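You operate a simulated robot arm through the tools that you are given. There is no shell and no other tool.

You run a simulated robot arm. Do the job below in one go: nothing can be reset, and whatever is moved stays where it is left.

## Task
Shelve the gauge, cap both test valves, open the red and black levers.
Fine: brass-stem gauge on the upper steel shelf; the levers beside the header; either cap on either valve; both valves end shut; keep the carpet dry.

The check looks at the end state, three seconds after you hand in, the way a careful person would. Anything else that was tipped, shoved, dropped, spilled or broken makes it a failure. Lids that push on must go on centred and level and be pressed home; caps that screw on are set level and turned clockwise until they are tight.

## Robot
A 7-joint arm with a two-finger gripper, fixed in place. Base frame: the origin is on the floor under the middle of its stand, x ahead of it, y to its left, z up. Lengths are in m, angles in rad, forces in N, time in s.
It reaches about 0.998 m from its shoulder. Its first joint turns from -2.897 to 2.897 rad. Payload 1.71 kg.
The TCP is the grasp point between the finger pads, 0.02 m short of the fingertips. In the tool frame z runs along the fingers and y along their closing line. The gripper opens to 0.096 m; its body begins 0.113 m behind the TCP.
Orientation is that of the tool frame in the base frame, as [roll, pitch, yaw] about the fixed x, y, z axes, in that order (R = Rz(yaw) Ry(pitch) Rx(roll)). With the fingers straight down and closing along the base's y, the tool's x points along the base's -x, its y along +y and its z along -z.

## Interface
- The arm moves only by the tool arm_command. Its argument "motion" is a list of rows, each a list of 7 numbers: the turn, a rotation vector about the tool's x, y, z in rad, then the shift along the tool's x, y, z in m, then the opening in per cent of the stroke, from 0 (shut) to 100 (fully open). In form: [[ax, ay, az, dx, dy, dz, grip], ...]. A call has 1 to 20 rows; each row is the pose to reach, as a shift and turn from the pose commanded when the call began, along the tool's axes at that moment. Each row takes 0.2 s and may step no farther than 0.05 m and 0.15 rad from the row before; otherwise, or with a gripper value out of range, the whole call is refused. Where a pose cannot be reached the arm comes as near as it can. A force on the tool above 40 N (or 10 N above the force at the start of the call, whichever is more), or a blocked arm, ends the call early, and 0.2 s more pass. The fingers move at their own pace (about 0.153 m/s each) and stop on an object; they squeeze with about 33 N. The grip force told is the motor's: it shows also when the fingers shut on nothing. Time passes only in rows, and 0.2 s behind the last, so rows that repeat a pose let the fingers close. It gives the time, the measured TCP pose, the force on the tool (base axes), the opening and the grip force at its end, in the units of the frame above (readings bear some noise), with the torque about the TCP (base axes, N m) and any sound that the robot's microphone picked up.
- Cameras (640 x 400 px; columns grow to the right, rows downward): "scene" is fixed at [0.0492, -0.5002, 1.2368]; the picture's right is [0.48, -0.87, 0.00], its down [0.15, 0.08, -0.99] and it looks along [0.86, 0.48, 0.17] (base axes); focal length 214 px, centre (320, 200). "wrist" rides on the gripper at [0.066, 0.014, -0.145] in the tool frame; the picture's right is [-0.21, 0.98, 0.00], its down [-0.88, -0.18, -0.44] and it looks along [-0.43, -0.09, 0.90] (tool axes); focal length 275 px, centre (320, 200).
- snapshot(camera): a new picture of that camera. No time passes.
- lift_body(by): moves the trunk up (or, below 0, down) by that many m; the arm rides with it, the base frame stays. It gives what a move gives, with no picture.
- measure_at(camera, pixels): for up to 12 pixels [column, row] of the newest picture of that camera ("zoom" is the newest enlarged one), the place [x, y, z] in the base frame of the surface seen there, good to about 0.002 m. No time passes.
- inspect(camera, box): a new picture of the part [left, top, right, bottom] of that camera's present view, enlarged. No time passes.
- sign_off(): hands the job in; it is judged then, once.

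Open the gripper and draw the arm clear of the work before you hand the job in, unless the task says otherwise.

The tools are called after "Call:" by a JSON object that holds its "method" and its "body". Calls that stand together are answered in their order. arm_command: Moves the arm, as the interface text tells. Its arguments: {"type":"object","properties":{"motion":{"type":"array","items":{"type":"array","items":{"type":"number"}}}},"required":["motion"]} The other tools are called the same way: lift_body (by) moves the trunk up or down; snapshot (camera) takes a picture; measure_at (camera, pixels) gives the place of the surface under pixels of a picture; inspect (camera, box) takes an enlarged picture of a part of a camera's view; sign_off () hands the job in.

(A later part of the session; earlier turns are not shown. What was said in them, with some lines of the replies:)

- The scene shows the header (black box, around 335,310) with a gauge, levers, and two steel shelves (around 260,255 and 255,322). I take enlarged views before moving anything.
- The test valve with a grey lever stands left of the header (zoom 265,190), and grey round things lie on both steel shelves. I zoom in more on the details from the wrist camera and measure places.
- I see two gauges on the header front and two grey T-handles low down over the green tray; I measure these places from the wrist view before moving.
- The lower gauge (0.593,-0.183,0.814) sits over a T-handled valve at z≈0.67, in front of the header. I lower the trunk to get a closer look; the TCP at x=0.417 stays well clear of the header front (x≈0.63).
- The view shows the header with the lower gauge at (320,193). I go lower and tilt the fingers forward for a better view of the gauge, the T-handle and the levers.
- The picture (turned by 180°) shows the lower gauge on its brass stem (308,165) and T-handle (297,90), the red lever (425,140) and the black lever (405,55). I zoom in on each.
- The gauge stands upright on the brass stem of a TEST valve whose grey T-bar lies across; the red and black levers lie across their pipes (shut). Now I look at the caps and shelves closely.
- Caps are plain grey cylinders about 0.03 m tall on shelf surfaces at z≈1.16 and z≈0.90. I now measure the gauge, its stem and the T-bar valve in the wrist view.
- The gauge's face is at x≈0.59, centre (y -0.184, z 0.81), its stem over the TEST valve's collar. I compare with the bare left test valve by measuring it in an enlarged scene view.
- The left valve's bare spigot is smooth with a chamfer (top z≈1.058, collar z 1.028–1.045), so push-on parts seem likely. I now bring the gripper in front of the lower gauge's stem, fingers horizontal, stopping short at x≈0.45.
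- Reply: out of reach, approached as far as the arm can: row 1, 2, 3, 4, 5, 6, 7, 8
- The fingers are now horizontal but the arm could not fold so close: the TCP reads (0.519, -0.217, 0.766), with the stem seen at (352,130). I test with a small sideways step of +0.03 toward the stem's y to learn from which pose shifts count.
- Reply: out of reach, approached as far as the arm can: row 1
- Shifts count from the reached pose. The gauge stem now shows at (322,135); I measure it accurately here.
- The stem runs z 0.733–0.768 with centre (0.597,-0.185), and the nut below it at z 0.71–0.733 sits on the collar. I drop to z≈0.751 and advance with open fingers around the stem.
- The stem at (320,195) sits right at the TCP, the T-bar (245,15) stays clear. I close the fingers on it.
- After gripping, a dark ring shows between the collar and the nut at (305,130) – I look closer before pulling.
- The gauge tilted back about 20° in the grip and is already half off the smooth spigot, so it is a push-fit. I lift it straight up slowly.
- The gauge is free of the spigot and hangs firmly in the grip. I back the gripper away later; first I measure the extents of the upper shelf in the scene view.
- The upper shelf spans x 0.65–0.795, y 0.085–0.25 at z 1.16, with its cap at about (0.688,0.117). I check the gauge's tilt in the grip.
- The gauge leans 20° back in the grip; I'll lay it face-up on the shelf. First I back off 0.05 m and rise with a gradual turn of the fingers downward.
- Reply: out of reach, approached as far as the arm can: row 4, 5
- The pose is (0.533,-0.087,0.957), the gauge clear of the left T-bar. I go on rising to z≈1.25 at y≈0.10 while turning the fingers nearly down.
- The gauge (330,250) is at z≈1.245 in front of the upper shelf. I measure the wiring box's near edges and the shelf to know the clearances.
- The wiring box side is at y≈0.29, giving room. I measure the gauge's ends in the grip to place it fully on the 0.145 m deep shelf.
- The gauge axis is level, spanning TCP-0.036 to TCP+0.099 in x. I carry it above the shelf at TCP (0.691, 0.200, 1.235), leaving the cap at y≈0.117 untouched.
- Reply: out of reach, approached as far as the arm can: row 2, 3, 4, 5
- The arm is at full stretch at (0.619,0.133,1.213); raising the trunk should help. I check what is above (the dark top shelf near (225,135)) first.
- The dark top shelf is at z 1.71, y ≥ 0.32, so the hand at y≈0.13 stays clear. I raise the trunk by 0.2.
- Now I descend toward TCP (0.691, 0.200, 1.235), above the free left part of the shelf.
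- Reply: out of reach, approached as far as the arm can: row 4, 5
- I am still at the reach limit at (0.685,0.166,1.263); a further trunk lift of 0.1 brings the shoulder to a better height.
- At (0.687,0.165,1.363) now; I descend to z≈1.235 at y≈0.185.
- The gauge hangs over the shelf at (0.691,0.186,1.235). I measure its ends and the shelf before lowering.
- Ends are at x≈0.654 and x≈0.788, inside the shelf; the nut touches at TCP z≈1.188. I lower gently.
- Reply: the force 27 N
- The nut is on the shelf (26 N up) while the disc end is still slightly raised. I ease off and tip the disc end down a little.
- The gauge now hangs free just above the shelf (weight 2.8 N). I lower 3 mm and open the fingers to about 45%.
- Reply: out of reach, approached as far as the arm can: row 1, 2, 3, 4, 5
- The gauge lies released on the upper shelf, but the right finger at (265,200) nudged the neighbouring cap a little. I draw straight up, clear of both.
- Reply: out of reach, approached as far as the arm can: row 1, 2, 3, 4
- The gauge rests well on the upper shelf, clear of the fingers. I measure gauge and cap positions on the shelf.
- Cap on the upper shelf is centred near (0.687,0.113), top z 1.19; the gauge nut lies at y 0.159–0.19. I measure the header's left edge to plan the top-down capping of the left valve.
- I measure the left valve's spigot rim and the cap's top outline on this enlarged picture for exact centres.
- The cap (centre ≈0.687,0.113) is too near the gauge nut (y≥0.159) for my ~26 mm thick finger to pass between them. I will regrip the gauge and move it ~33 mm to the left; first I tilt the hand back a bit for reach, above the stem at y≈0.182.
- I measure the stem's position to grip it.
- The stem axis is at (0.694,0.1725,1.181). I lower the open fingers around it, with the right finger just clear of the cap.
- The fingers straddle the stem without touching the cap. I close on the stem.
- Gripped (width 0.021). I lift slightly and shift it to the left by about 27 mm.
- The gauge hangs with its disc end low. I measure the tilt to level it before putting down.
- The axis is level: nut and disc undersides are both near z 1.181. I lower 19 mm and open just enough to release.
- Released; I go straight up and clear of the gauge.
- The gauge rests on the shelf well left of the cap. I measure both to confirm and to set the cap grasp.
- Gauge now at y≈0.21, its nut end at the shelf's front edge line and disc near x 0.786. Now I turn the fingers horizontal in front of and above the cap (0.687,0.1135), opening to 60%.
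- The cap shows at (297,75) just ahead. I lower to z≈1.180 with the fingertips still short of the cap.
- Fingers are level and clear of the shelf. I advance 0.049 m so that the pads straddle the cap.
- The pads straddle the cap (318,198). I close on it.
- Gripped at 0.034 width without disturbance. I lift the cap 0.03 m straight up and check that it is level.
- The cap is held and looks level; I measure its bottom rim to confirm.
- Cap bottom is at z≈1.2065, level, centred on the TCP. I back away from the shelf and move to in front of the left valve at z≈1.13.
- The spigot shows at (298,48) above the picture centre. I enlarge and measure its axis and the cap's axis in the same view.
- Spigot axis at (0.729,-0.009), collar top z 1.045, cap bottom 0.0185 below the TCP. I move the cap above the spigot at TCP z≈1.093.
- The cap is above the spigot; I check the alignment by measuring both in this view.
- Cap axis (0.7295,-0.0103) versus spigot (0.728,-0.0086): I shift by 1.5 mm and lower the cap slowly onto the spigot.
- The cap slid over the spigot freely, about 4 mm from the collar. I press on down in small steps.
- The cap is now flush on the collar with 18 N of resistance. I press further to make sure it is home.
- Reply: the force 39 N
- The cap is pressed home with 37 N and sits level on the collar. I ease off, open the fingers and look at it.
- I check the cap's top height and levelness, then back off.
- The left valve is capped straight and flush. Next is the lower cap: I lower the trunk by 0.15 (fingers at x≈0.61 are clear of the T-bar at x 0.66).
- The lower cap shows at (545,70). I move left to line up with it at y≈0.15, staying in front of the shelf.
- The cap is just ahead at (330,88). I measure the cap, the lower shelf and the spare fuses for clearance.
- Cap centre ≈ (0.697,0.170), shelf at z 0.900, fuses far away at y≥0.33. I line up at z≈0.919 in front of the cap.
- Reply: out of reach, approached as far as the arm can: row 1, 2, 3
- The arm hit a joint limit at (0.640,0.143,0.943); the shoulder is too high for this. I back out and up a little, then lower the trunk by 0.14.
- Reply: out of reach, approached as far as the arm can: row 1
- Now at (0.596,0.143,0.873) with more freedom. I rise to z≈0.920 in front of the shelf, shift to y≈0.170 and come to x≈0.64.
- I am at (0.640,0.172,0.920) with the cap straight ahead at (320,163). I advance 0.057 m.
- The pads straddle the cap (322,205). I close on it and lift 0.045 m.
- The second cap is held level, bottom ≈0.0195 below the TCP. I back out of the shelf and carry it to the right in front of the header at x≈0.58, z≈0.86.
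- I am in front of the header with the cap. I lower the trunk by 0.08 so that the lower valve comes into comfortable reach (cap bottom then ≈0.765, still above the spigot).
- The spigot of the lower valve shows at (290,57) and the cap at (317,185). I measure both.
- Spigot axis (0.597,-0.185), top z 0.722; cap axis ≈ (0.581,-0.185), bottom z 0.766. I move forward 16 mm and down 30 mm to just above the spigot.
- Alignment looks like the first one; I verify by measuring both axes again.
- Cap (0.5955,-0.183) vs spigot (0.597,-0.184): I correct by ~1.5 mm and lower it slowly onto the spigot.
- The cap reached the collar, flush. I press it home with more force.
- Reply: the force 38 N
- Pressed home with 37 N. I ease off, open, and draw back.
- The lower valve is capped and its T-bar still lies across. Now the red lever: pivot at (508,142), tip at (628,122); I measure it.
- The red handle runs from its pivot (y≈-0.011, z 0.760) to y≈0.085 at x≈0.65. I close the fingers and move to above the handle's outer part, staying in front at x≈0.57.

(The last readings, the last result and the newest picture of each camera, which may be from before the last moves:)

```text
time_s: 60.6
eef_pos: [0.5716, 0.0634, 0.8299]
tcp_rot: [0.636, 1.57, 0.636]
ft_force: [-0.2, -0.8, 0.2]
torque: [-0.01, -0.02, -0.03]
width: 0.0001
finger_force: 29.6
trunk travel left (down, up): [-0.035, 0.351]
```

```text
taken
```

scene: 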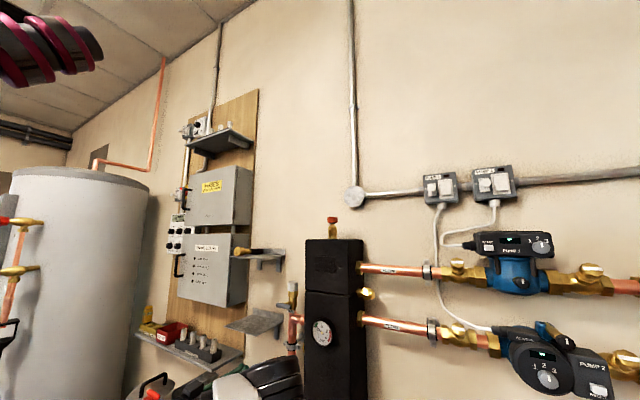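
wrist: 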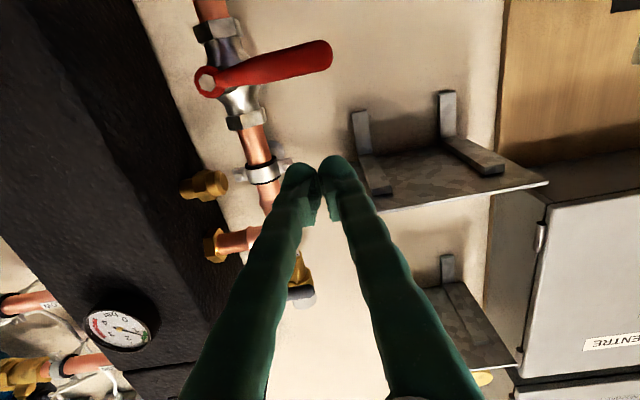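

Closed fingers are above and in front of the handle (tip at (328,52)). I move forward over the handle, to x≈0.645 at z≈0.81.

Call:
{"method": "arm_command", "body": {"motion": [[0, 0, 0, 0.0, 0, 0.04, 0], [0, 0, 0, 0.01, 0, 0.0735, 0], [0, 0, 0, 0.02, 0, 0.0735, 0]]}}

Call:
{"method": "snapshot", "body": {"camera": "wrist"}}

Call:
{"method": "inspect", "body": {"camera": "wrist", "box": [140, 20, 400, 220]}}

```text
time_s: 61.4
eef_pos: [0.6468, 0.0637, 0.8091]
tcp_rot: [0.363, 1.57, 0.361]
ft_force: [0.2, 0.5, 0.6]
torque: [-0.01, 0.01, -0.01]
width: 0.0
finger_force: 30.0
trunk travel left (down, up): [-0.035, 0.351]
```

```text
taken
```

wrist: 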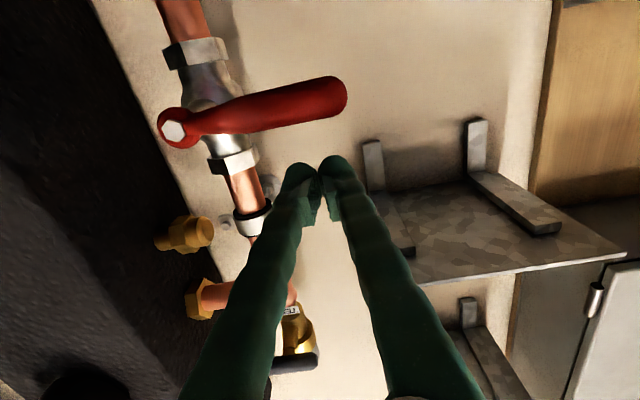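

```text
2.00 times, centred on (270, 120) of wrist
```

zoom: 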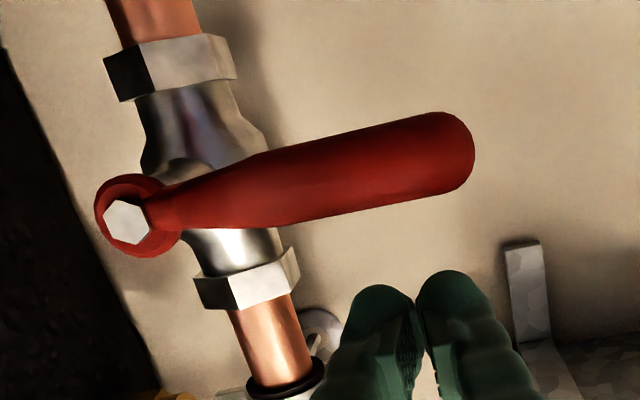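

Fingers are above the handle's outer end. I push down gently to see whether the lever turns that way.

Call:
{"method": "arm_command", "body": {"motion": [[0, 0, 0, 0.02, 0, 0, 0], [0, 0, 0, 0.032, 0, 0, 0], [0, 0, 0, 0.04, 0, 0, 0], [0, 0, 0, 0.048, 0, 0, 0], [0, 0, 0, 0.055, 0, 0, 0]]}}

Call:
{"method": "snapshot", "body": {"camera": "wrist"}}

Call:
{"method": "inspect", "body": {"camera": "scene", "box": [235, 340, 315, 400]}}

```text
time_s: 62.6
eef_pos: [0.6466, 0.0646, 0.756]
tcp_rot: [0.681, 1.57, 0.679]
ft_force: [1.0, 0.6, 1.1]
torque: [0.01, -0.04, 0.03]
width: 0.0
finger_force: 29.5
trunk travel left (down, up): [-0.035, 0.351]
```

```text
taken
```

wrist: 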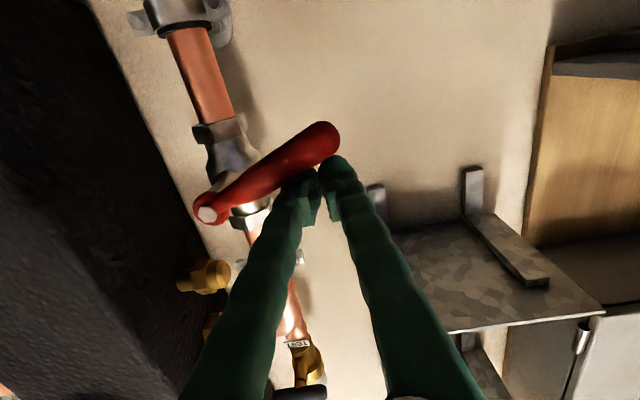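

```text
6.67 times, centred on (275, 370) of scene
```

zoom: 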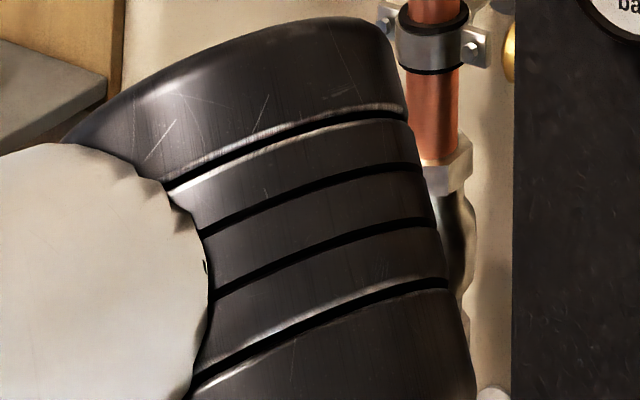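

The lever turns down freely (about 18° so far, force ≈1 N). I follow the arc further down and to the right.

Call:
{"method": "arm_command", "body": {"motion": [[0, 0, 0, 0.0125, -0.002, 0, 0], [0, 0, 0, 0.0205, -0.0042, 0, 0], [0, 0, 0, 0.0285, -0.0063, 0, 0], [0, 0, 0, 0.036, -0.01, 0, 0], [0, 0, 0, 0.0436, -0.014, 0, 0], [0, 0, 0, 0.0505, -0.02, 0, 0], [0, 0, 0, 0.0572, -0.026, 0, 0]]}}

Call:
{"method": "snapshot", "body": {"camera": "wrist"}}

```text
time_s: 64.2
eef_pos: [0.6474, 0.0365, 0.6974]
tcp_rot: [0.543, 1.569, 0.543]
ft_force: [-0.1, 0.2, 0.1]
torque: [0.0, 0.01, 0.02]
width: 0.0001
finger_force: 29.3
trunk travel left (down, up): [-0.035, 0.351]
```

```text
taken
```

wrist: 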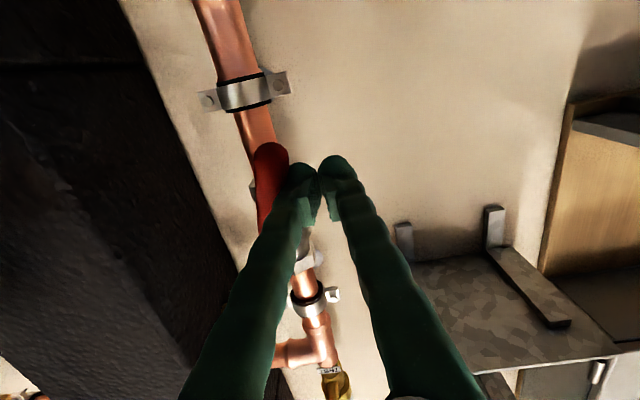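

The lever is nearly parallel with the pipe. I measure the visible handle to know the remaining angle.

Call:
{"method": "measure_at", "body": {"camera": "wrist", "pixels": [[271, 152], [270, 165], [268, 180], [266, 195], [264, 210], [245, 100], [305, 290], [262, 225]]}}

Call:
{"method": "inspect", "body": {"camera": "wrist", "box": [180, 80, 380, 300]}}

```text
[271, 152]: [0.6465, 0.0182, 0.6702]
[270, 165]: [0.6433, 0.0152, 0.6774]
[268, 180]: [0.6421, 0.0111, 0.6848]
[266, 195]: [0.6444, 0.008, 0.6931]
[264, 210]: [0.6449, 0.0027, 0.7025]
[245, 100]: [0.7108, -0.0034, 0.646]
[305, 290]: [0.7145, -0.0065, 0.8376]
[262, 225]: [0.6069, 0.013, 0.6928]
```

```text
1.82 times, centred on (280, 190) of wrist
```

zoom: 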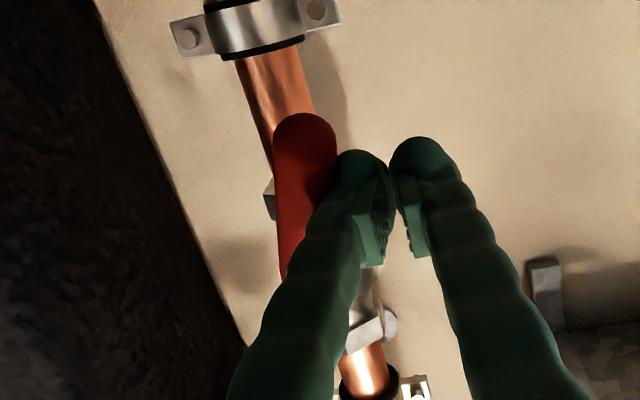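

About 17° remain (tip at y 0.017 against pivot y -0.011). I push on to the right in small steps.

Call:
{"method": "arm_command", "body": {"motion": [[0, 0, 0, 0.004, -0.006, 0, 0], [0, 0, 0, 0.007, -0.012, 0, 0], [0, 0, 0, 0.008, -0.0175, 0, 0]]}}

Call:
{"method": "snapshot", "body": {"camera": "wrist"}}

Call:
{"method": "measure_at", "body": {"camera": "wrist", "pixels": [[271, 152], [275, 160], [270, 165], [268, 180], [266, 195], [264, 210], [280, 150], [285, 145]]}}

```text
time_s: 65.0
eef_pos: [0.6459, 0.0198, 0.6893]
tcp_rot: [1.803, 1.57, 1.801]
ft_force: [-0.7, -0.8, -0.3]
torque: [-0.02, -0.01, -0.05]
width: 0.0
finger_force: 29.5
trunk travel left (down, up): [-0.035, 0.351]
```

```text
taken
```

wrist: 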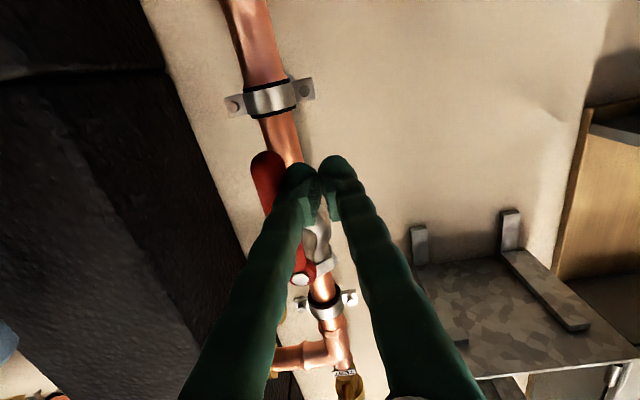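

```text
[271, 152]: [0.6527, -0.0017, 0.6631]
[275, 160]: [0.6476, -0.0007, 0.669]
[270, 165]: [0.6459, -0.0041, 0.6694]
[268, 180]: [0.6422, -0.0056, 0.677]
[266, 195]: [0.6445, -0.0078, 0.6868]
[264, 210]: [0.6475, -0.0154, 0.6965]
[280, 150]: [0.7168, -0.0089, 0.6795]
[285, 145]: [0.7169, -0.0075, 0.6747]
```

The handle is almost in line with the pipe (about 4° left). I nudge it the last bit, watching the force for the stop.

Call:
{"method": "arm_command", "body": {"motion": [[0, 0, 0, 0, -0.003, 0, 0], [0, 0, 0, 0, -0.006, 0, 0], [0, 0, 0, 0, -0.006, 0, 0]]}}

Call:
{"method": "snapshot", "body": {"camera": "wrist"}}

Call:
{"method": "inspect", "body": {"camera": "wrist", "box": [200, 120, 380, 320]}}

```text
time_s: 65.8
eef_pos: [0.6476, 0.0171, 0.6904]
tcp_rot: [1.942, 1.57, 1.946]
ft_force: [0.3, 16.1, -1.4]
torque: [0.05, -0.02, 0.14]
width: 0.0002
finger_force: 29.2
trunk travel left (down, up): [-0.035, 0.351]
```

```text
taken
```

wrist: 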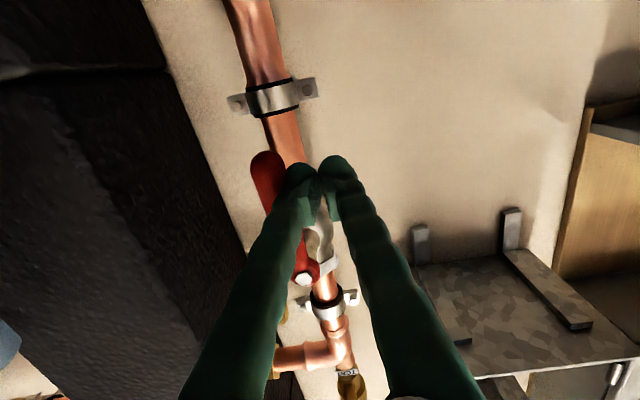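

```text
2.00 times, centred on (290, 220) of wrist
```

zoom: 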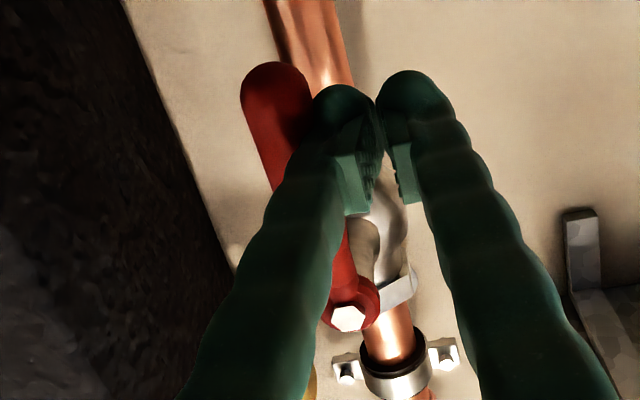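

A firm stop (16 N) is felt with the handle in line with the pipe: the red lever is open. I move off sideways and back, then check it.

Call:
{"method": "arm_command", "body": {"motion": [[0, 0, 0, 0, 0.015, 0, 0], [0, 0, 0, 0, 0.03, 0, 0], [0, 0, 0, 0, 0.045, -0.02, 0], [0, 0, 0, 0, 0.06, -0.06, 0], [0, 0, 0, 0, 0.075, -0.09, 0]]}}

Call:
{"method": "snapshot", "body": {"camera": "wrist"}}

Call:
{"method": "inspect", "body": {"camera": "scene", "box": [235, 340, 315, 400]}}

```text
time_s: 67.0
eef_pos: [0.573, 0.0877, 0.7081]
tcp_rot: [1.935, 1.568, 1.935]
ft_force: [-0.1, -0.4, -0.4]
torque: [0.01, 0.01, 0.0]
width: 0.0
finger_force: 29.7
out of reach, approached as far as the arm can: row 3, 4, 5
trunk travel left (down, up): [-0.035, 0.351]
```

```text
taken
```

wrist: 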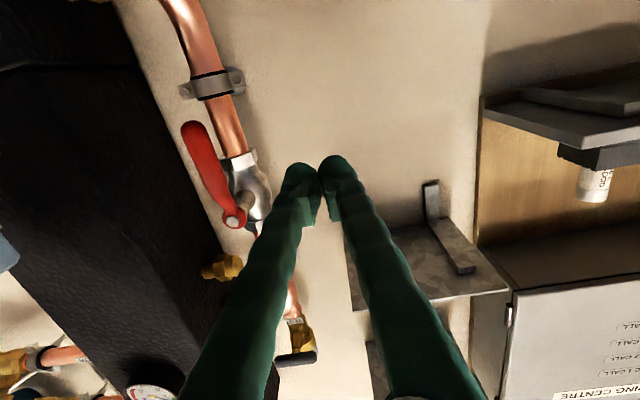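

```text
6.67 times, centred on (275, 370) of scene
```

zoom: 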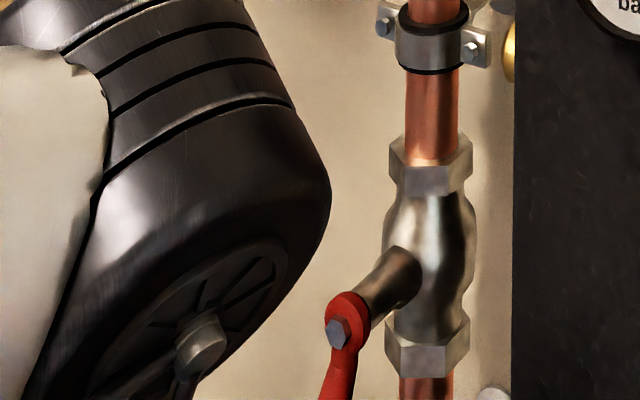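

I measure the lever's final line.

Call:
{"method": "measure_at", "body": {"camera": "wrist", "pixels": [[233, 222], [222, 195], [210, 170], [200, 150], [192, 130], [205, 160], [230, 130], [195, 30]]}}

Call:
{"method": "inspect", "body": {"camera": "wrist", "box": [150, 90, 300, 250]}}

```text
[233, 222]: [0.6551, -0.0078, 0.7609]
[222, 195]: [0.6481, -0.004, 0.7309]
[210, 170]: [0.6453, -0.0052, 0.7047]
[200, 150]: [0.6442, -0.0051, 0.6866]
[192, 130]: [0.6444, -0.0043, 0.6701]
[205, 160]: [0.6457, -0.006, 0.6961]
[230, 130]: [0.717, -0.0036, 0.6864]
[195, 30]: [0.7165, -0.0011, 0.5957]
```

```text
2.50 times, centred on (225, 170) of wrist
```

zoom: 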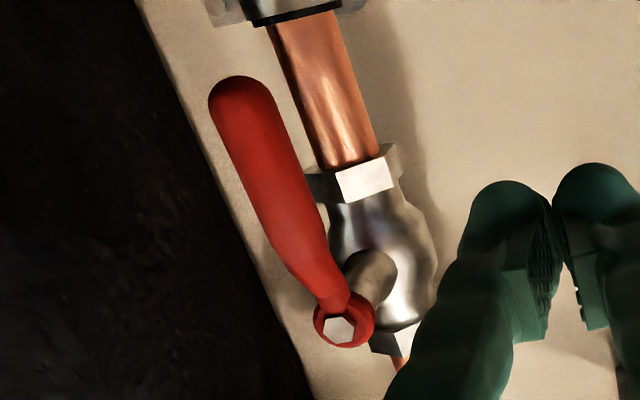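

The red lever is in line with its pipe. Next the black lever, lower down at about (0.65,0.07,0.48–0.55); I lower the trunk by 0.03 and tilt the fingers downward to look at it.

Call:
{"method": "lift_body", "body": {"by": -0.03}}

Call:
{"method": "arm_command", "body": {"motion": [[0, 0.114, 0, 0.012, -0.0136, 0, 0], [0, 0.228, 0, 0.023, -0.0272, 0, 0], [0, 0.342, 0, 0.035, -0.041, 0, 0], [0, 0.456, 0, 0.046, -0.0544, 0, 0], [0, 0.57, 0, 0.058, -0.068, 0, 0]]}}

Call:
{"method": "snapshot", "body": {"camera": "wrist"}}

Call:
{"method": "snapshot", "body": {"camera": "scene"}}

```text
time_s: 67.8
eef_pos: [0.5739, 0.088, 0.6798]
tcp_rot: [1.546, 1.568, 1.545]
ft_force: [0.5, -0.9, 0.3]
torque: [0.0, 0.03, 0.01]
width: 0.0
finger_force: 29.4
trunk travel left (down, up): [-0.005, 0.381]
```

```text
time_s: 69.0
eef_pos: [0.5706, 0.0189, 0.6207]
tcp_rot: [3.137, 0.998, 3.137]
ft_force: [0.7, -0.3, 0.5]
torque: [0.01, 0.03, 0.03]
width: 0.0001
finger_force: 29.3
trunk travel left (down, up): [-0.005, 0.381]
```

```text
taken
```

wrist: 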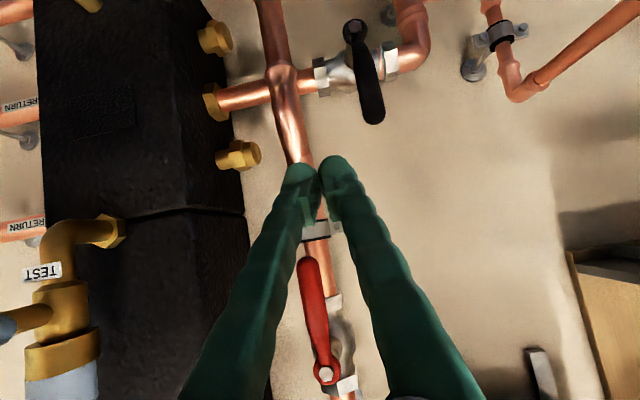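

```text
taken
```

scene: 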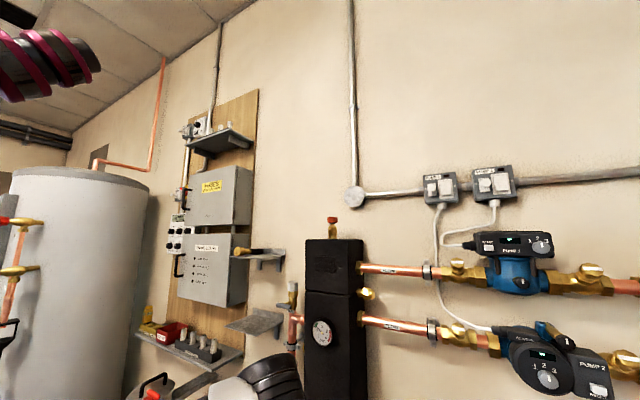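

The black lever is seen with its pivot at (354,30) and end at (373,120), across the pipe. I measure it and its surroundings.

Call:
{"method": "measure_at", "body": {"camera": "wrist", "pixels": [[354, 30], [358, 45], [362, 65], [367, 85], [371, 105], [374, 120], [361, 100], [381, 95], [340, 70], [390, 60], [285, 120], [250, 97]]}}

Call:
{"method": "inspect", "body": {"camera": "wrist", "box": [270, 0, 470, 150]}}

```text
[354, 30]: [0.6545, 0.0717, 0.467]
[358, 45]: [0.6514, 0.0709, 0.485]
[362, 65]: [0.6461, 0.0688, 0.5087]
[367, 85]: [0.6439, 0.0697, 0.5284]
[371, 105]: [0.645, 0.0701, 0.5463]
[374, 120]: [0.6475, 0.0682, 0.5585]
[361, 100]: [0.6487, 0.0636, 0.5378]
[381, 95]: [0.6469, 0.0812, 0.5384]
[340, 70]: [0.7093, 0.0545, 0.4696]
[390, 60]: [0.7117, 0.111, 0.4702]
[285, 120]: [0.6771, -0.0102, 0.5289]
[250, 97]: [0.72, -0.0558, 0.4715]
```

```text
2.67 times, centred on (370, 75) of wrist
```

zoom: 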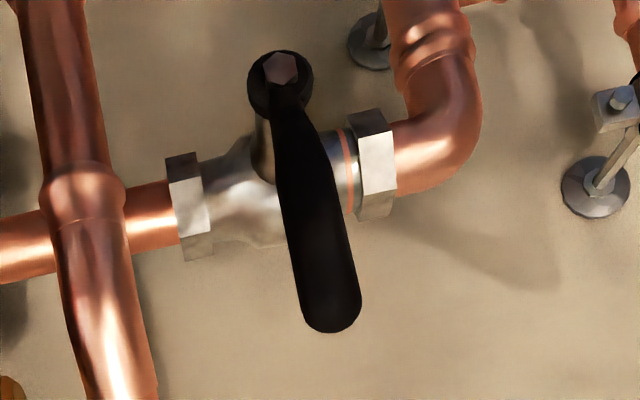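

The black handle stands up from pivot (y 0.071, z 0.467) to z≈0.56 at x≈0.65. I bring the closed fingers to its right side at y≈0.022, z≈0.545.

Call:
{"method": "arm_command", "body": {"motion": [[0, 0, 0, 0.0239, 0.0015, 0.0329, 0], [0, 0, 0, 0.0477, 0.003, 0.0657, 0], [0, 0, 0, 0.037, 0.003, 0.0825, 0], [0, 0, 0, 0.026, 0.003, 0.0993, 0]]}}

Call:
{"method": "snapshot", "body": {"camera": "wrist"}}

```text
time_s: 70.0
eef_pos: [0.6419, 0.0217, 0.5462]
tcp_rot: [3.141, 1.001, 3.137]
ft_force: [-0.4, 0.3, 0.3]
torque: [-0.02, 0.01, 0.01]
width: 0.0001
finger_force: 29.1
trunk travel left (down, up): [-0.005, 0.381]
```

```text
taken
```

wrist: 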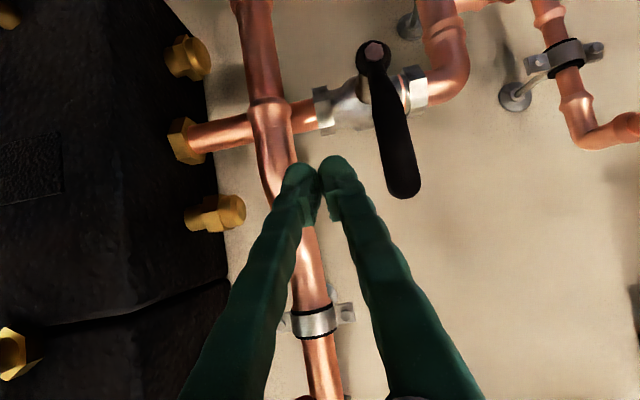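

The fingers are just right of the black handle (400,130). I push it gently to the left.

Call:
{"method": "arm_command", "body": {"motion": [[0, 0, 0, 0, 0.012, 0, 0], [0, 0, 0, 0, 0.022, 0, 0], [0, 0, 0, -0.0015, 0.033, -0.001, 0], [0, 0, 0, -0.0025, 0.043, -0.0016, 0]]}}

Call:
{"method": "snapshot", "body": {"camera": "wrist"}}

```text
time_s: 71.0
eef_pos: [0.6433, 0.0668, 0.5484]
tcp_rot: [3.139, 1.001, 3.138]
ft_force: [0.2, -0.4, 0.2]
torque: [-0.06, 0.02, -0.03]
width: 0.0002
finger_force: 29.2
trunk travel left (down, up): [-0.005, 0.381]
```

```text
taken
```

wrist: 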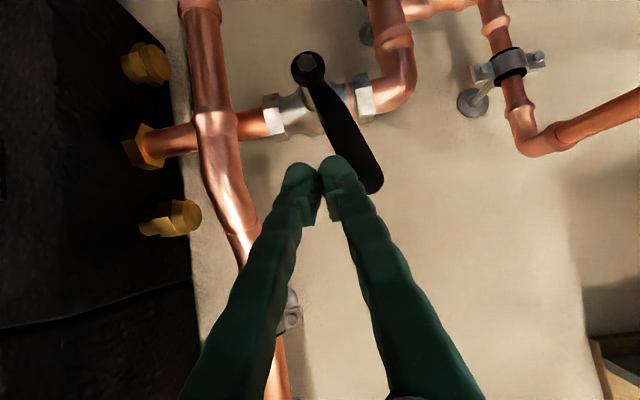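

The lever follows to the left (about 18°). I continue along its arc, left and down.

Call:
{"method": "arm_command", "body": {"motion": [[0, 0, 0, -0.0008, 0.0124, -0.0005, 0], [0, 0, 0, 0.002, 0.0232, 0.0013, 0], [0, 0, 0, 0.0048, 0.0339, 0.0031, 0], [0, 0, 0, 0.0098, 0.0431, 0.0064, 0], [0, 0, 0, 0.0154, 0.0523, 0.0099, 0], [0, 0, 0, 0.0222, 0.0591, 0.0143, 0], [0, 0, 0, 0.0293, 0.0659, 0.0189, 0]]}}

Call:
{"method": "snapshot", "body": {"camera": "wrist"}}

```text
time_s: 72.6
eef_pos: [0.6425, 0.1191, 0.5323]
tcp_rot: [3.138, 1.0, 3.139]
ft_force: [-1.3, -0.4, -0.4]
torque: [0.03, 0.01, -0.01]
width: 0.0
finger_force: 29.4
out of reach, approached as far as the arm can: row 6, 7
trunk travel left (down, up): [-0.005, 0.381]
```

```text
taken
```

wrist: 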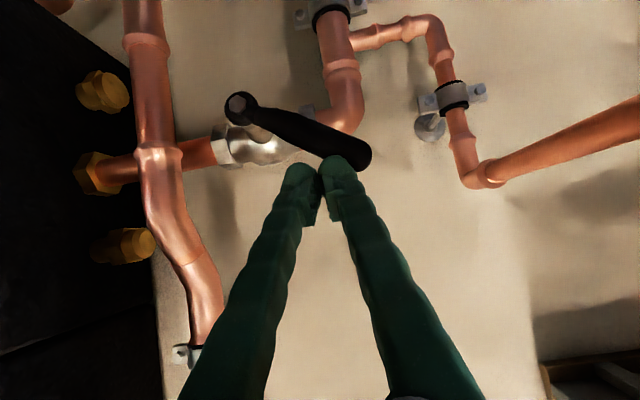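

The lever is at about 55°, but the arm hit a limit at (0.6425,0.119,0.532). I tilt the fingers more downward to regain reach.

Call:
{"method": "arm_command", "body": {"motion": [[0, 0.13, 0, -0.0034, 0.0, -0.0022, 0], [0, 0.26, 0, -0.005, 0.0, -0.0033, 0], [0, 0.39, 0, -0.0067, 0.003, -0.0043, 0], [0, 0.45, 0, -0.0067, 0.006, -0.0043, 0]]}}

Call:
{"method": "snapshot", "body": {"camera": "wrist"}}

```text
time_s: 73.6
eef_pos: [0.6427, 0.1238, 0.5411]
tcp_rot: [3.139, 0.55, 3.137]
ft_force: [0.4, -0.9, -0.8]
torque: [0.01, 0.01, 0.01]
width: 0.0
finger_force: 29.5
trunk travel left (down, up): [-0.005, 0.381]
```

```text
taken
```

wrist: 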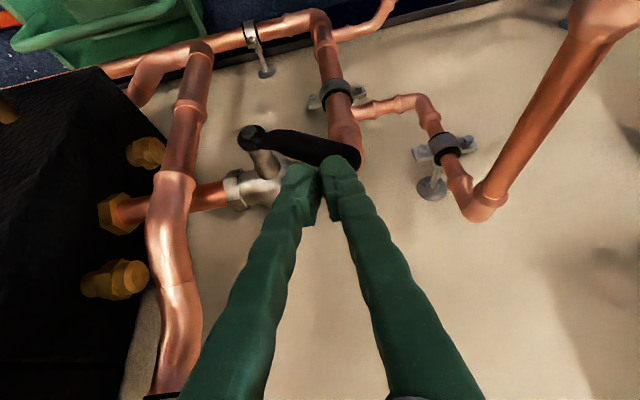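

Good reach now at (0.643,0.124,0.541), fingertips above the handle's end. I push straight down.

Call:
{"method": "arm_command", "body": {"motion": [[0, 0, 0, 0.0052, 0.002, 0.0085, 0], [0, 0, 0, 0.0105, 0.003, 0.017, 0], [0, 0, 0, 0.0146, 0.004, 0.0239, 0], [0, 0, 0, 0.0183, 0.005, 0.0298, 0]]}}

Call:
{"method": "snapshot", "body": {"camera": "wrist"}}

Call:
{"method": "inspect", "body": {"camera": "wrist", "box": [200, 80, 420, 240]}}

```text
time_s: 74.6
eef_pos: [0.6419, 0.1286, 0.5053]
tcp_rot: [3.141, 0.551, -3.141]
ft_force: [0.1, 0.4, -0.1]
torque: [0.04, 0.05, -0.01]
width: 0.0001
finger_force: 29.7
trunk travel left (down, up): [-0.005, 0.381]
```

```text
taken
```

wrist: 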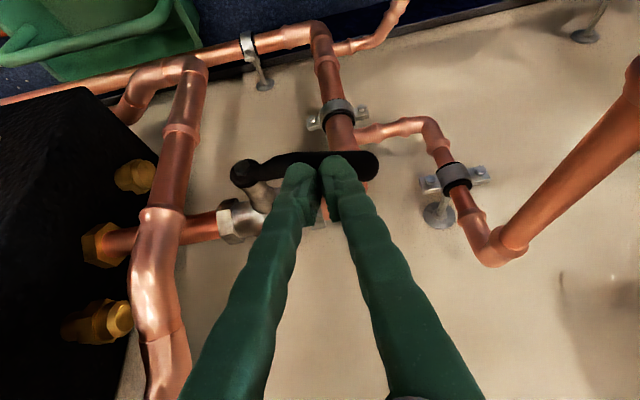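

```text
2.50 times, centred on (310, 160) of wrist
```

zoom: 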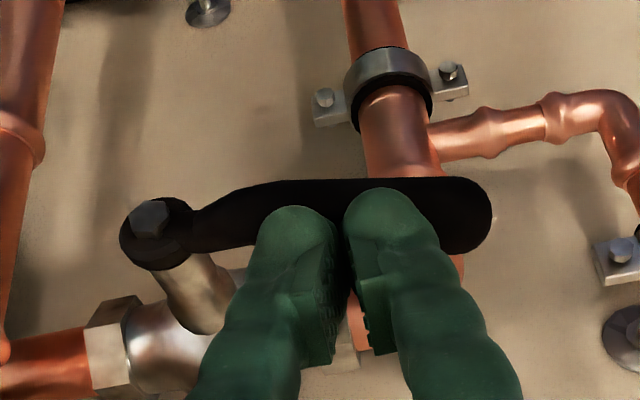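

The handle is nearly in line with the pipe. I measure how much is left.

Call:
{"method": "measure_at", "body": {"camera": "zoom", "pixels": [[150, 218], [200, 225], [240, 210], [340, 195], [440, 200], [475, 215], [465, 190], [465, 240], [50, 355], [390, 120]]}}

```text
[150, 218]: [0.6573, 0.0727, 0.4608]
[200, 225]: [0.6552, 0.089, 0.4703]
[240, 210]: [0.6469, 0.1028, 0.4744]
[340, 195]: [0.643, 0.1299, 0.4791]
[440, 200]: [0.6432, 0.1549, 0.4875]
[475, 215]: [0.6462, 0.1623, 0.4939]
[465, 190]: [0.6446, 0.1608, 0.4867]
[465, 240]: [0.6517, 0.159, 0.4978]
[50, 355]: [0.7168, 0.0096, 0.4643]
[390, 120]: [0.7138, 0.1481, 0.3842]
```

About 15° remain. I push down further in small steps until the stop is felt.

Call:
{"method": "arm_command", "body": {"motion": [[0, 0, 0, 0.0031, 0.001, 0.0051, 0], [0, 0, 0, 0.0063, 0.001, 0.0102, 0], [0, 0, 0, 0.0078, 0.001, 0.0128, 0]]}}

Call:
{"method": "snapshot", "body": {"camera": "wrist"}}

Call:
{"method": "inspect", "body": {"camera": "wrist", "box": [200, 80, 420, 240]}}

```text
time_s: 75.4
eef_pos: [0.6419, 0.1292, 0.4906]
tcp_rot: [3.139, 0.551, 3.139]
ft_force: [-1.2, 0.9, 1.8]
torque: [0.01, -0.01, 0.02]
width: 0.0
finger_force: 28.2
trunk travel left (down, up): [-0.005, 0.381]
```

```text
taken
```

wrist: 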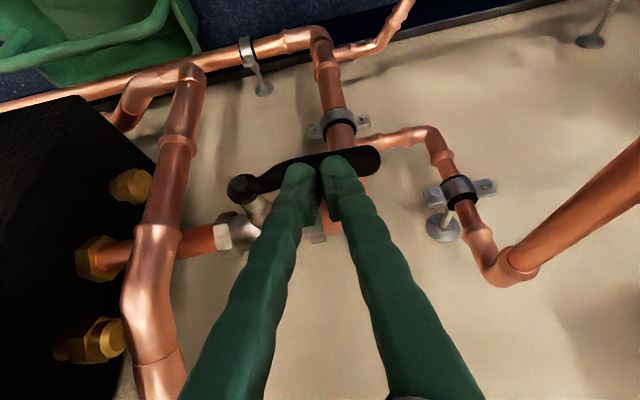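

```text
2.50 times, centred on (310, 160) of wrist
```

zoom: 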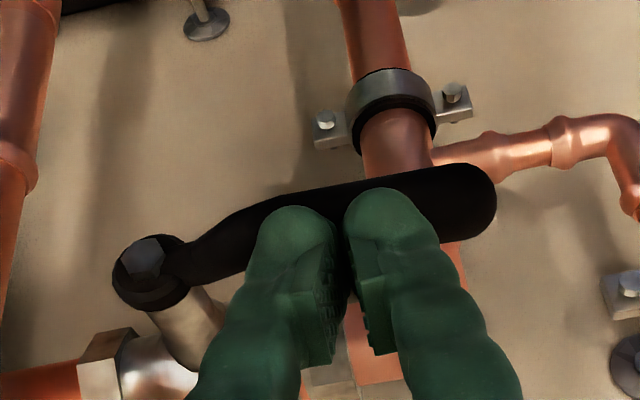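

Call:
{"method": "measure_at", "body": {"camera": "zoom", "pixels": [[145, 258], [195, 260], [240, 235], [340, 195], [440, 190], [478, 205], [465, 180], [465, 225], [50, 380], [480, 220]]}}

```text
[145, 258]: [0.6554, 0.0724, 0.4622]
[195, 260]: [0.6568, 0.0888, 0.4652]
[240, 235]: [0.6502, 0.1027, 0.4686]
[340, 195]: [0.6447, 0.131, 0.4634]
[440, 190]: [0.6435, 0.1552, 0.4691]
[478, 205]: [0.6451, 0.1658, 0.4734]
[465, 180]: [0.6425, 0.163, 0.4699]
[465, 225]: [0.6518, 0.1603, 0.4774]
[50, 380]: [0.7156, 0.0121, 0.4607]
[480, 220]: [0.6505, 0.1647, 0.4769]
```

Only ~4° remain by measurement. I nudge down until the stop gives some force.

Call:
{"method": "arm_command", "body": {"motion": [[0, 0, 0, 0.0016, 0, 0.0026, 0], [0, 0, 0, 0.0031, 0, 0.0051, 0], [0, 0, 0, 0.0037, 0, 0.006, 0]]}}

Call:
{"method": "inspect", "body": {"camera": "wrist", "box": [200, 80, 420, 240]}}

```text
time_s: 76.2
eef_pos: [0.6412, 0.1295, 0.4868]
tcp_rot: [3.139, 0.556, 3.14]
ft_force: [-8.4, -2.2, 18.0]
torque: [-0.01, 0.05, 0.03]
width: 0.0058
finger_force: 29.3
trunk travel left (down, up): [-0.005, 0.381]
```

```text
2.50 times, centred on (310, 160) of wrist
```

zoom: 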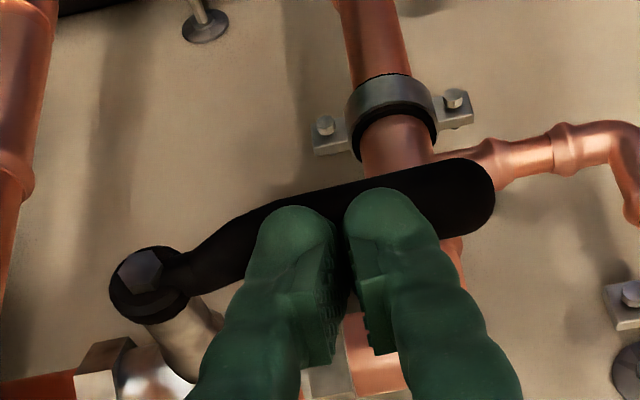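

The stop is felt (18 N) with the handle along the pipe: the black lever is open. I lift off and draw back.

Call:
{"method": "arm_command", "body": {"motion": [[0, 0, 0, -0.0105, 0, -0.017, 0], [0, 0, 0, -0.0209, 0, -0.0341, 0], [0, 0, 0, 0.01, 0, -0.06, 0], [0, 0, 0, 0.04, 0, -0.085, 0], [0, 0, 0, 0.05, 0, -0.12, 0]]}}

Call:
{"method": "snapshot", "body": {"camera": "wrist"}}

Call:
{"method": "snapshot", "body": {"camera": "scene"}}

```text
time_s: 77.4
eef_pos: [0.5362, 0.1294, 0.5588]
tcp_rot: [3.139, 0.552, 3.139]
ft_force: [0.3, 0.8, 0.1]
torque: [0.02, 0.0, 0.03]
width: 0.0
finger_force: 29.4
trunk travel left (down, up): [-0.005, 0.381]
```

```text
taken
```

wrist: 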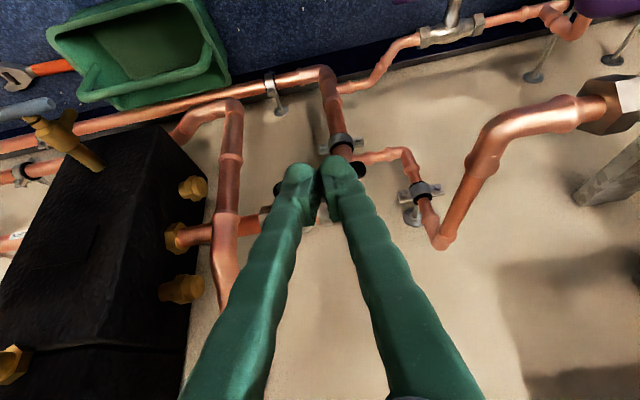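

```text
taken
```

scene: 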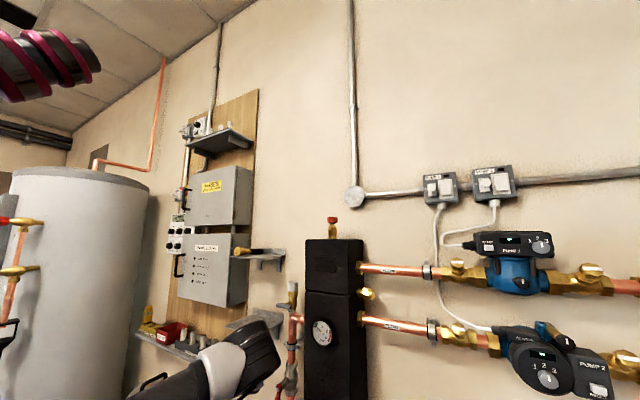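

I move back and to the right to get a free view of both levers, opening the gripper.

Call:
{"method": "arm_command", "body": {"motion": [[0, 0, 0, 0.0023, -0.01, -0.0278, 0], [0, 0, 0, 0.0046, -0.04, -0.0557, 30], [0, 0, 0, 0.0068, -0.07, -0.0835, 60], [0, 0, 0, 0.0091, -0.1, -0.1113, 100], [0, 0, 0, 0.0091, -0.1, -0.1113, 100]]}}

Call:
{"method": "snapshot", "body": {"camera": "wrist"}}

```text
time_s: 78.6
eef_pos: [0.47, 0.031, 0.6514]
tcp_rot: [3.14, 0.551, 3.139]
ft_force: [-0.5, -0.4, 0.4]
torque: [0.02, 0.0, 0.0]
width: 0.0959
finger_force: 0.1
trunk travel left (down, up): [-0.005, 0.381]
```

```text
taken
```

wrist: 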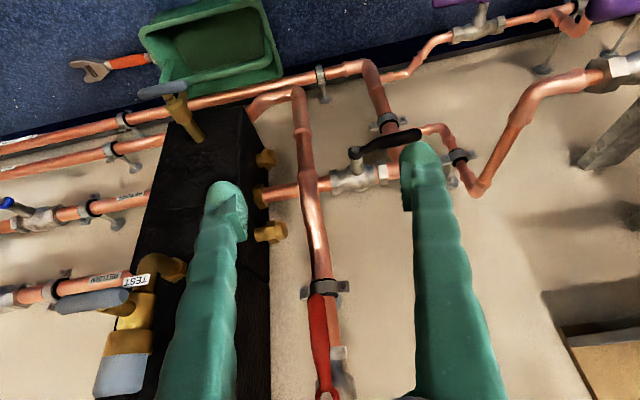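

Both levers lie along their pipes now. I enlarge to confirm and check the carpet/tray area.

Call:
{"method": "inspect", "body": {"camera": "wrist", "box": [280, 100, 480, 230]}}

Call:
{"method": "inspect", "body": {"camera": "wrist", "box": [60, 0, 300, 180]}}

Call:
{"method": "measure_at", "body": {"camera": "wrist", "pixels": [[355, 152], [370, 147], [390, 141], [405, 138], [418, 135], [325, 395], [320, 350], [316, 320], [314, 300]]}}

```text
3.08 times, centred on (380, 165) of wrist
```

zoom: 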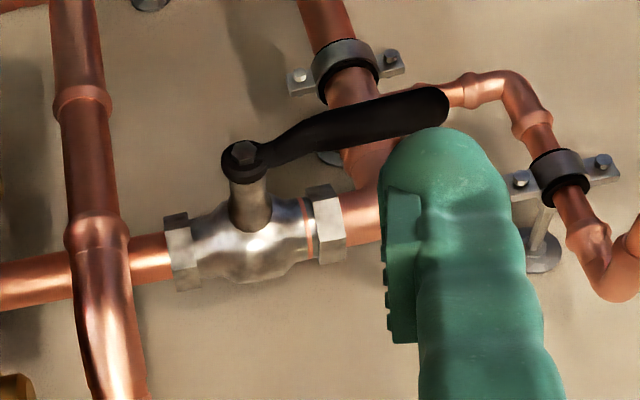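

```text
2.22 times, centred on (180, 90) of wrist
```

zoom: 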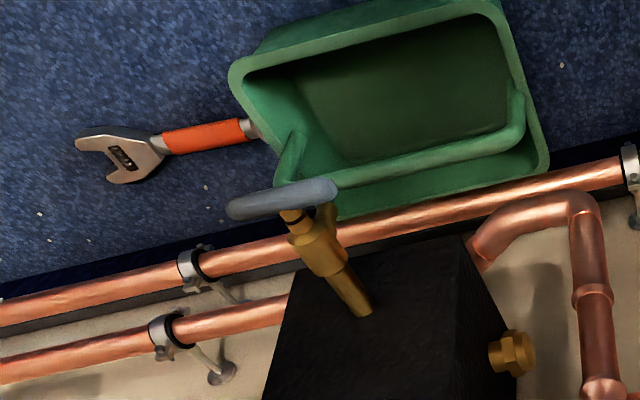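

```text
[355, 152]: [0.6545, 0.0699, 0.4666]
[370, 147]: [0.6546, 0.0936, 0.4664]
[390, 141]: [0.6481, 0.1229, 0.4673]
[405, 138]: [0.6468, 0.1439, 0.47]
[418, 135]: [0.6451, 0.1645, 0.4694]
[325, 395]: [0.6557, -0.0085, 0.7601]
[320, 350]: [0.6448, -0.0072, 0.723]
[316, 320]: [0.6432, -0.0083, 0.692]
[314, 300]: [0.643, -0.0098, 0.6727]
```

Both levers are aligned to within 2° and the carpet and tray are dry. Now I check the shelved gauge and both caps.

Call:
{"method": "inspect", "body": {"camera": "scene", "box": [225, 230, 305, 290]}}

Call:
{"method": "measure_at", "body": {"camera": "zoom", "pixels": [[130, 175], [115, 165], [100, 170], [180, 175], [220, 180], [300, 220], [60, 205], [60, 212], [130, 195], [110, 155]]}}

Call:
{"method": "inspect", "body": {"camera": "wrist", "box": [40, 240, 200, 400]}}

```text
6.67 times, centred on (265, 260) of scene
```

zoom: 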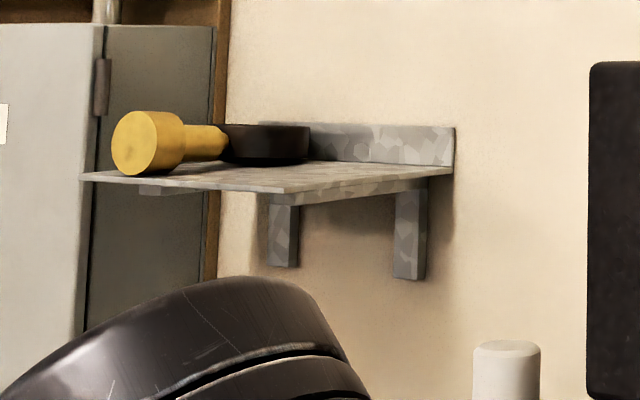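

```text
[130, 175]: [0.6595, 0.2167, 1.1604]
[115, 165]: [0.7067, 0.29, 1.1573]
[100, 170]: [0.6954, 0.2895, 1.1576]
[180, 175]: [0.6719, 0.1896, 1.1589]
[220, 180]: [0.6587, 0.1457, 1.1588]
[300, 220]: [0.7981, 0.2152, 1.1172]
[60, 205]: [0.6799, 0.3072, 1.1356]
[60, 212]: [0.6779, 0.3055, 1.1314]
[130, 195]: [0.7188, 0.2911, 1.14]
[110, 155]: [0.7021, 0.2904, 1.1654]
```

```text
2.50 times, centred on (120, 320) of wrist
```

zoom: 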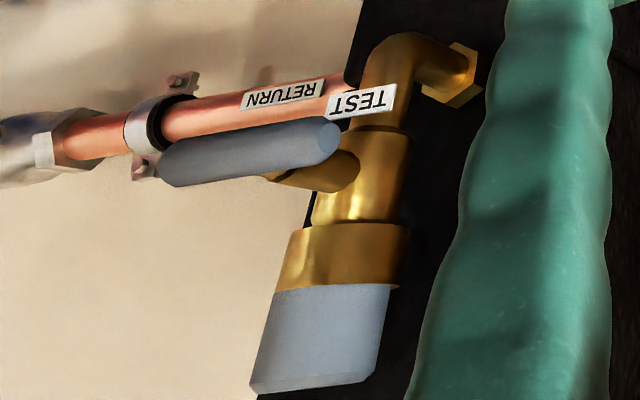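

The gauge lies safely on the shelf. I check that the lower cap stands upright by measuring its sides.

Call:
{"method": "measure_at", "body": {"camera": "zoom", "pixels": [[330, 300], [322, 330], [315, 370], [280, 300], [262, 375], [383, 295], [366, 365], [345, 250], [300, 250], [400, 245], [310, 384], [340, 200]]}}

```text
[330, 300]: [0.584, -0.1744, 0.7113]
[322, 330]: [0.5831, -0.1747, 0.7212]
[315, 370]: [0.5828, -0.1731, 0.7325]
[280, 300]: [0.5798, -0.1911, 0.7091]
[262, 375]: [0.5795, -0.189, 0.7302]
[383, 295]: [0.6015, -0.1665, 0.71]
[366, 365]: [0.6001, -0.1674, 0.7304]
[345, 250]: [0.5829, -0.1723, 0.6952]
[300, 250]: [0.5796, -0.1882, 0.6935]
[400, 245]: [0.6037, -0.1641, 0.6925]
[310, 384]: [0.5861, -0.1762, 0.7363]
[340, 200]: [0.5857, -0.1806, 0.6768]
```

Both caps are upright and seated. I raise the trunk to draw the open gripper clear of the work.

Call:
{"method": "lift_body", "body": {"by": 0.3}}

Call:
{"method": "snapshot", "body": {"camera": "wrist"}}

Call:
{"method": "snapshot", "body": {"camera": "scene"}}

```text
time_s: 81.6
eef_pos: [0.4713, 0.0303, 0.9498]
tcp_rot: [3.139, 0.551, 3.141]
ft_force: [-0.1, -0.6, -0.3]
torque: [0.01, -0.02, 0.0]
width: 0.096
finger_force: 0.1
trunk travel left (down, up): [-0.305, 0.081]
```

```text
taken
```

wrist: 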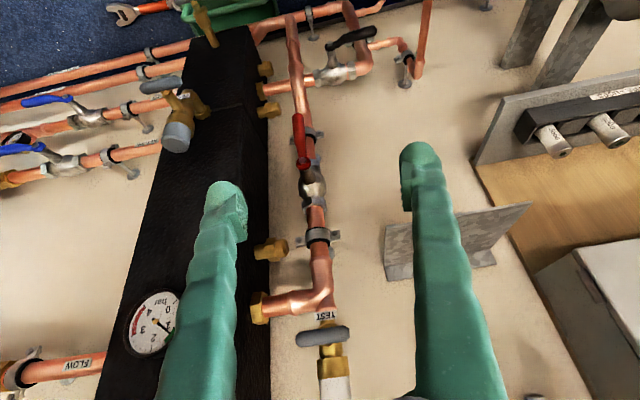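

```text
taken
```

scene: 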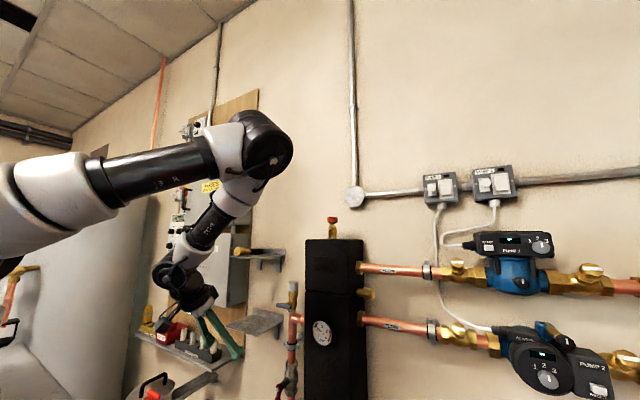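

I take a last close look at the valves and levers from here.

Call:
{"method": "inspect", "body": {"camera": "wrist", "box": [100, 0, 420, 200]}}

Call:
{"method": "inspect", "body": {"camera": "scene", "box": [225, 235, 345, 400]}}

Call:
{"method": "arm_command", "body": {"motion": [[0, 0, 0, -0.01, 0, -0.045, 100], [0, 0, 0, -0.02, 0, -0.09, 100], [0, 0, 0, -0.03, 0, -0.135, 100]]}}

Call:
{"method": "snapshot", "body": {"camera": "wrist"}}

```text
2.00 times, centred on (260, 100) of wrist
```

zoom: 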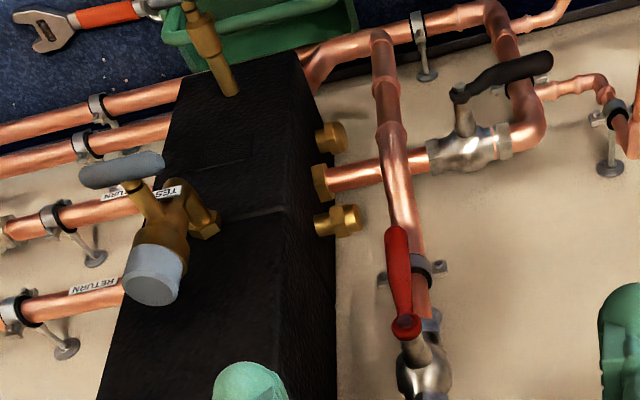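

```text
2.42 times, centred on (285, 318) of scene
```

zoom: 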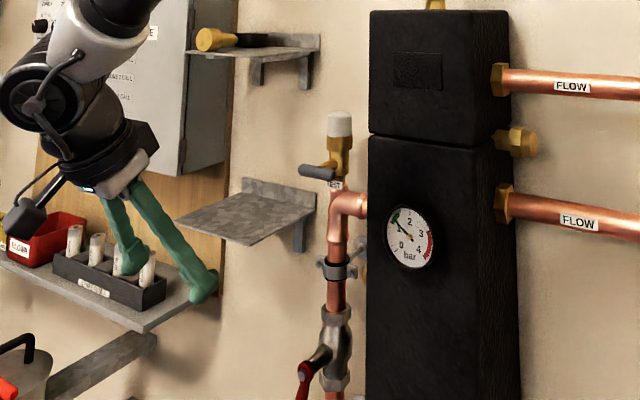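

```text
time_s: 82.4
eef_pos: [0.4363, 0.0314, 1.0892]
tcp_rot: [3.141, 0.554, 3.135]
ft_force: [0.2, 0.2, 0.8]
torque: [-0.08, -0.04, -0.02]
width: 0.0959
finger_force: 0.1
out of reach, approached as far as the arm can: row 2, 3
trunk travel left (down, up): [-0.305, 0.081]
```

```text
taken
```

wrist: 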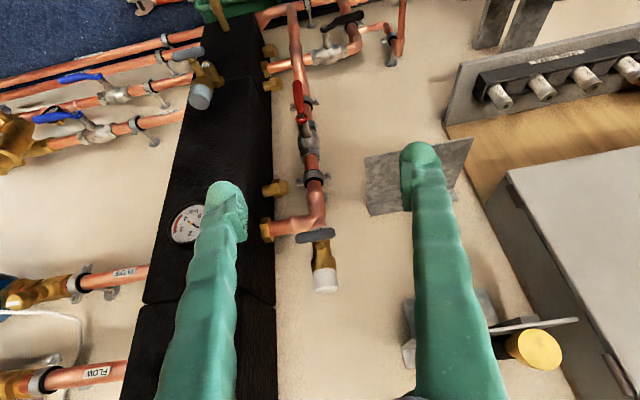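

All is in place: the gauge lies on the upper steel shelf, both test valves are shut and capped level. The red and black levers lie along their pipes, the carpet is dry, and the gripper is open and clear at (0.436,0.031,1.089). I hand the job in.

Call:
{"method": "sign_off", "body": {}}

```text
The job is handed in.
```

The job is handed in. Everything you asked for was in place in my last pictures and measurements. The check's result has not come back to me.

- **Gauge:** the brass-stem gauge lies face up on the upper steel shelf. I moved it about 30 mm along the shelf after first setting it down, so a finger could reach the cap beside it. Its nut end sits within a few millimetres of the shelf's front edge.
- **Caps:** both test valves are capped. Each cap slid down onto its collar, was pressed with about 37 N, and stands level. The stubs were smooth and the gauge lifted off without turning, so I treated the caps as push-on and did not turn them.
- **Test valves:** both T-bars still lie across the flow, so both valves are shut. I did not touch them.
- **Levers:** the red and black levers beside the header are fully open. Both were turned to their stops and lie within about 2° of their pipes.
- **Surroundings:** the carpet and tray looked dry. While releasing the gauge, a finger nudged the upper cap a few millimetres on the shelf. That cap is now on the left test valve, and I saw nothing else shoved or tipped.

The gripper is open and the arm is drawn back clear of the work.
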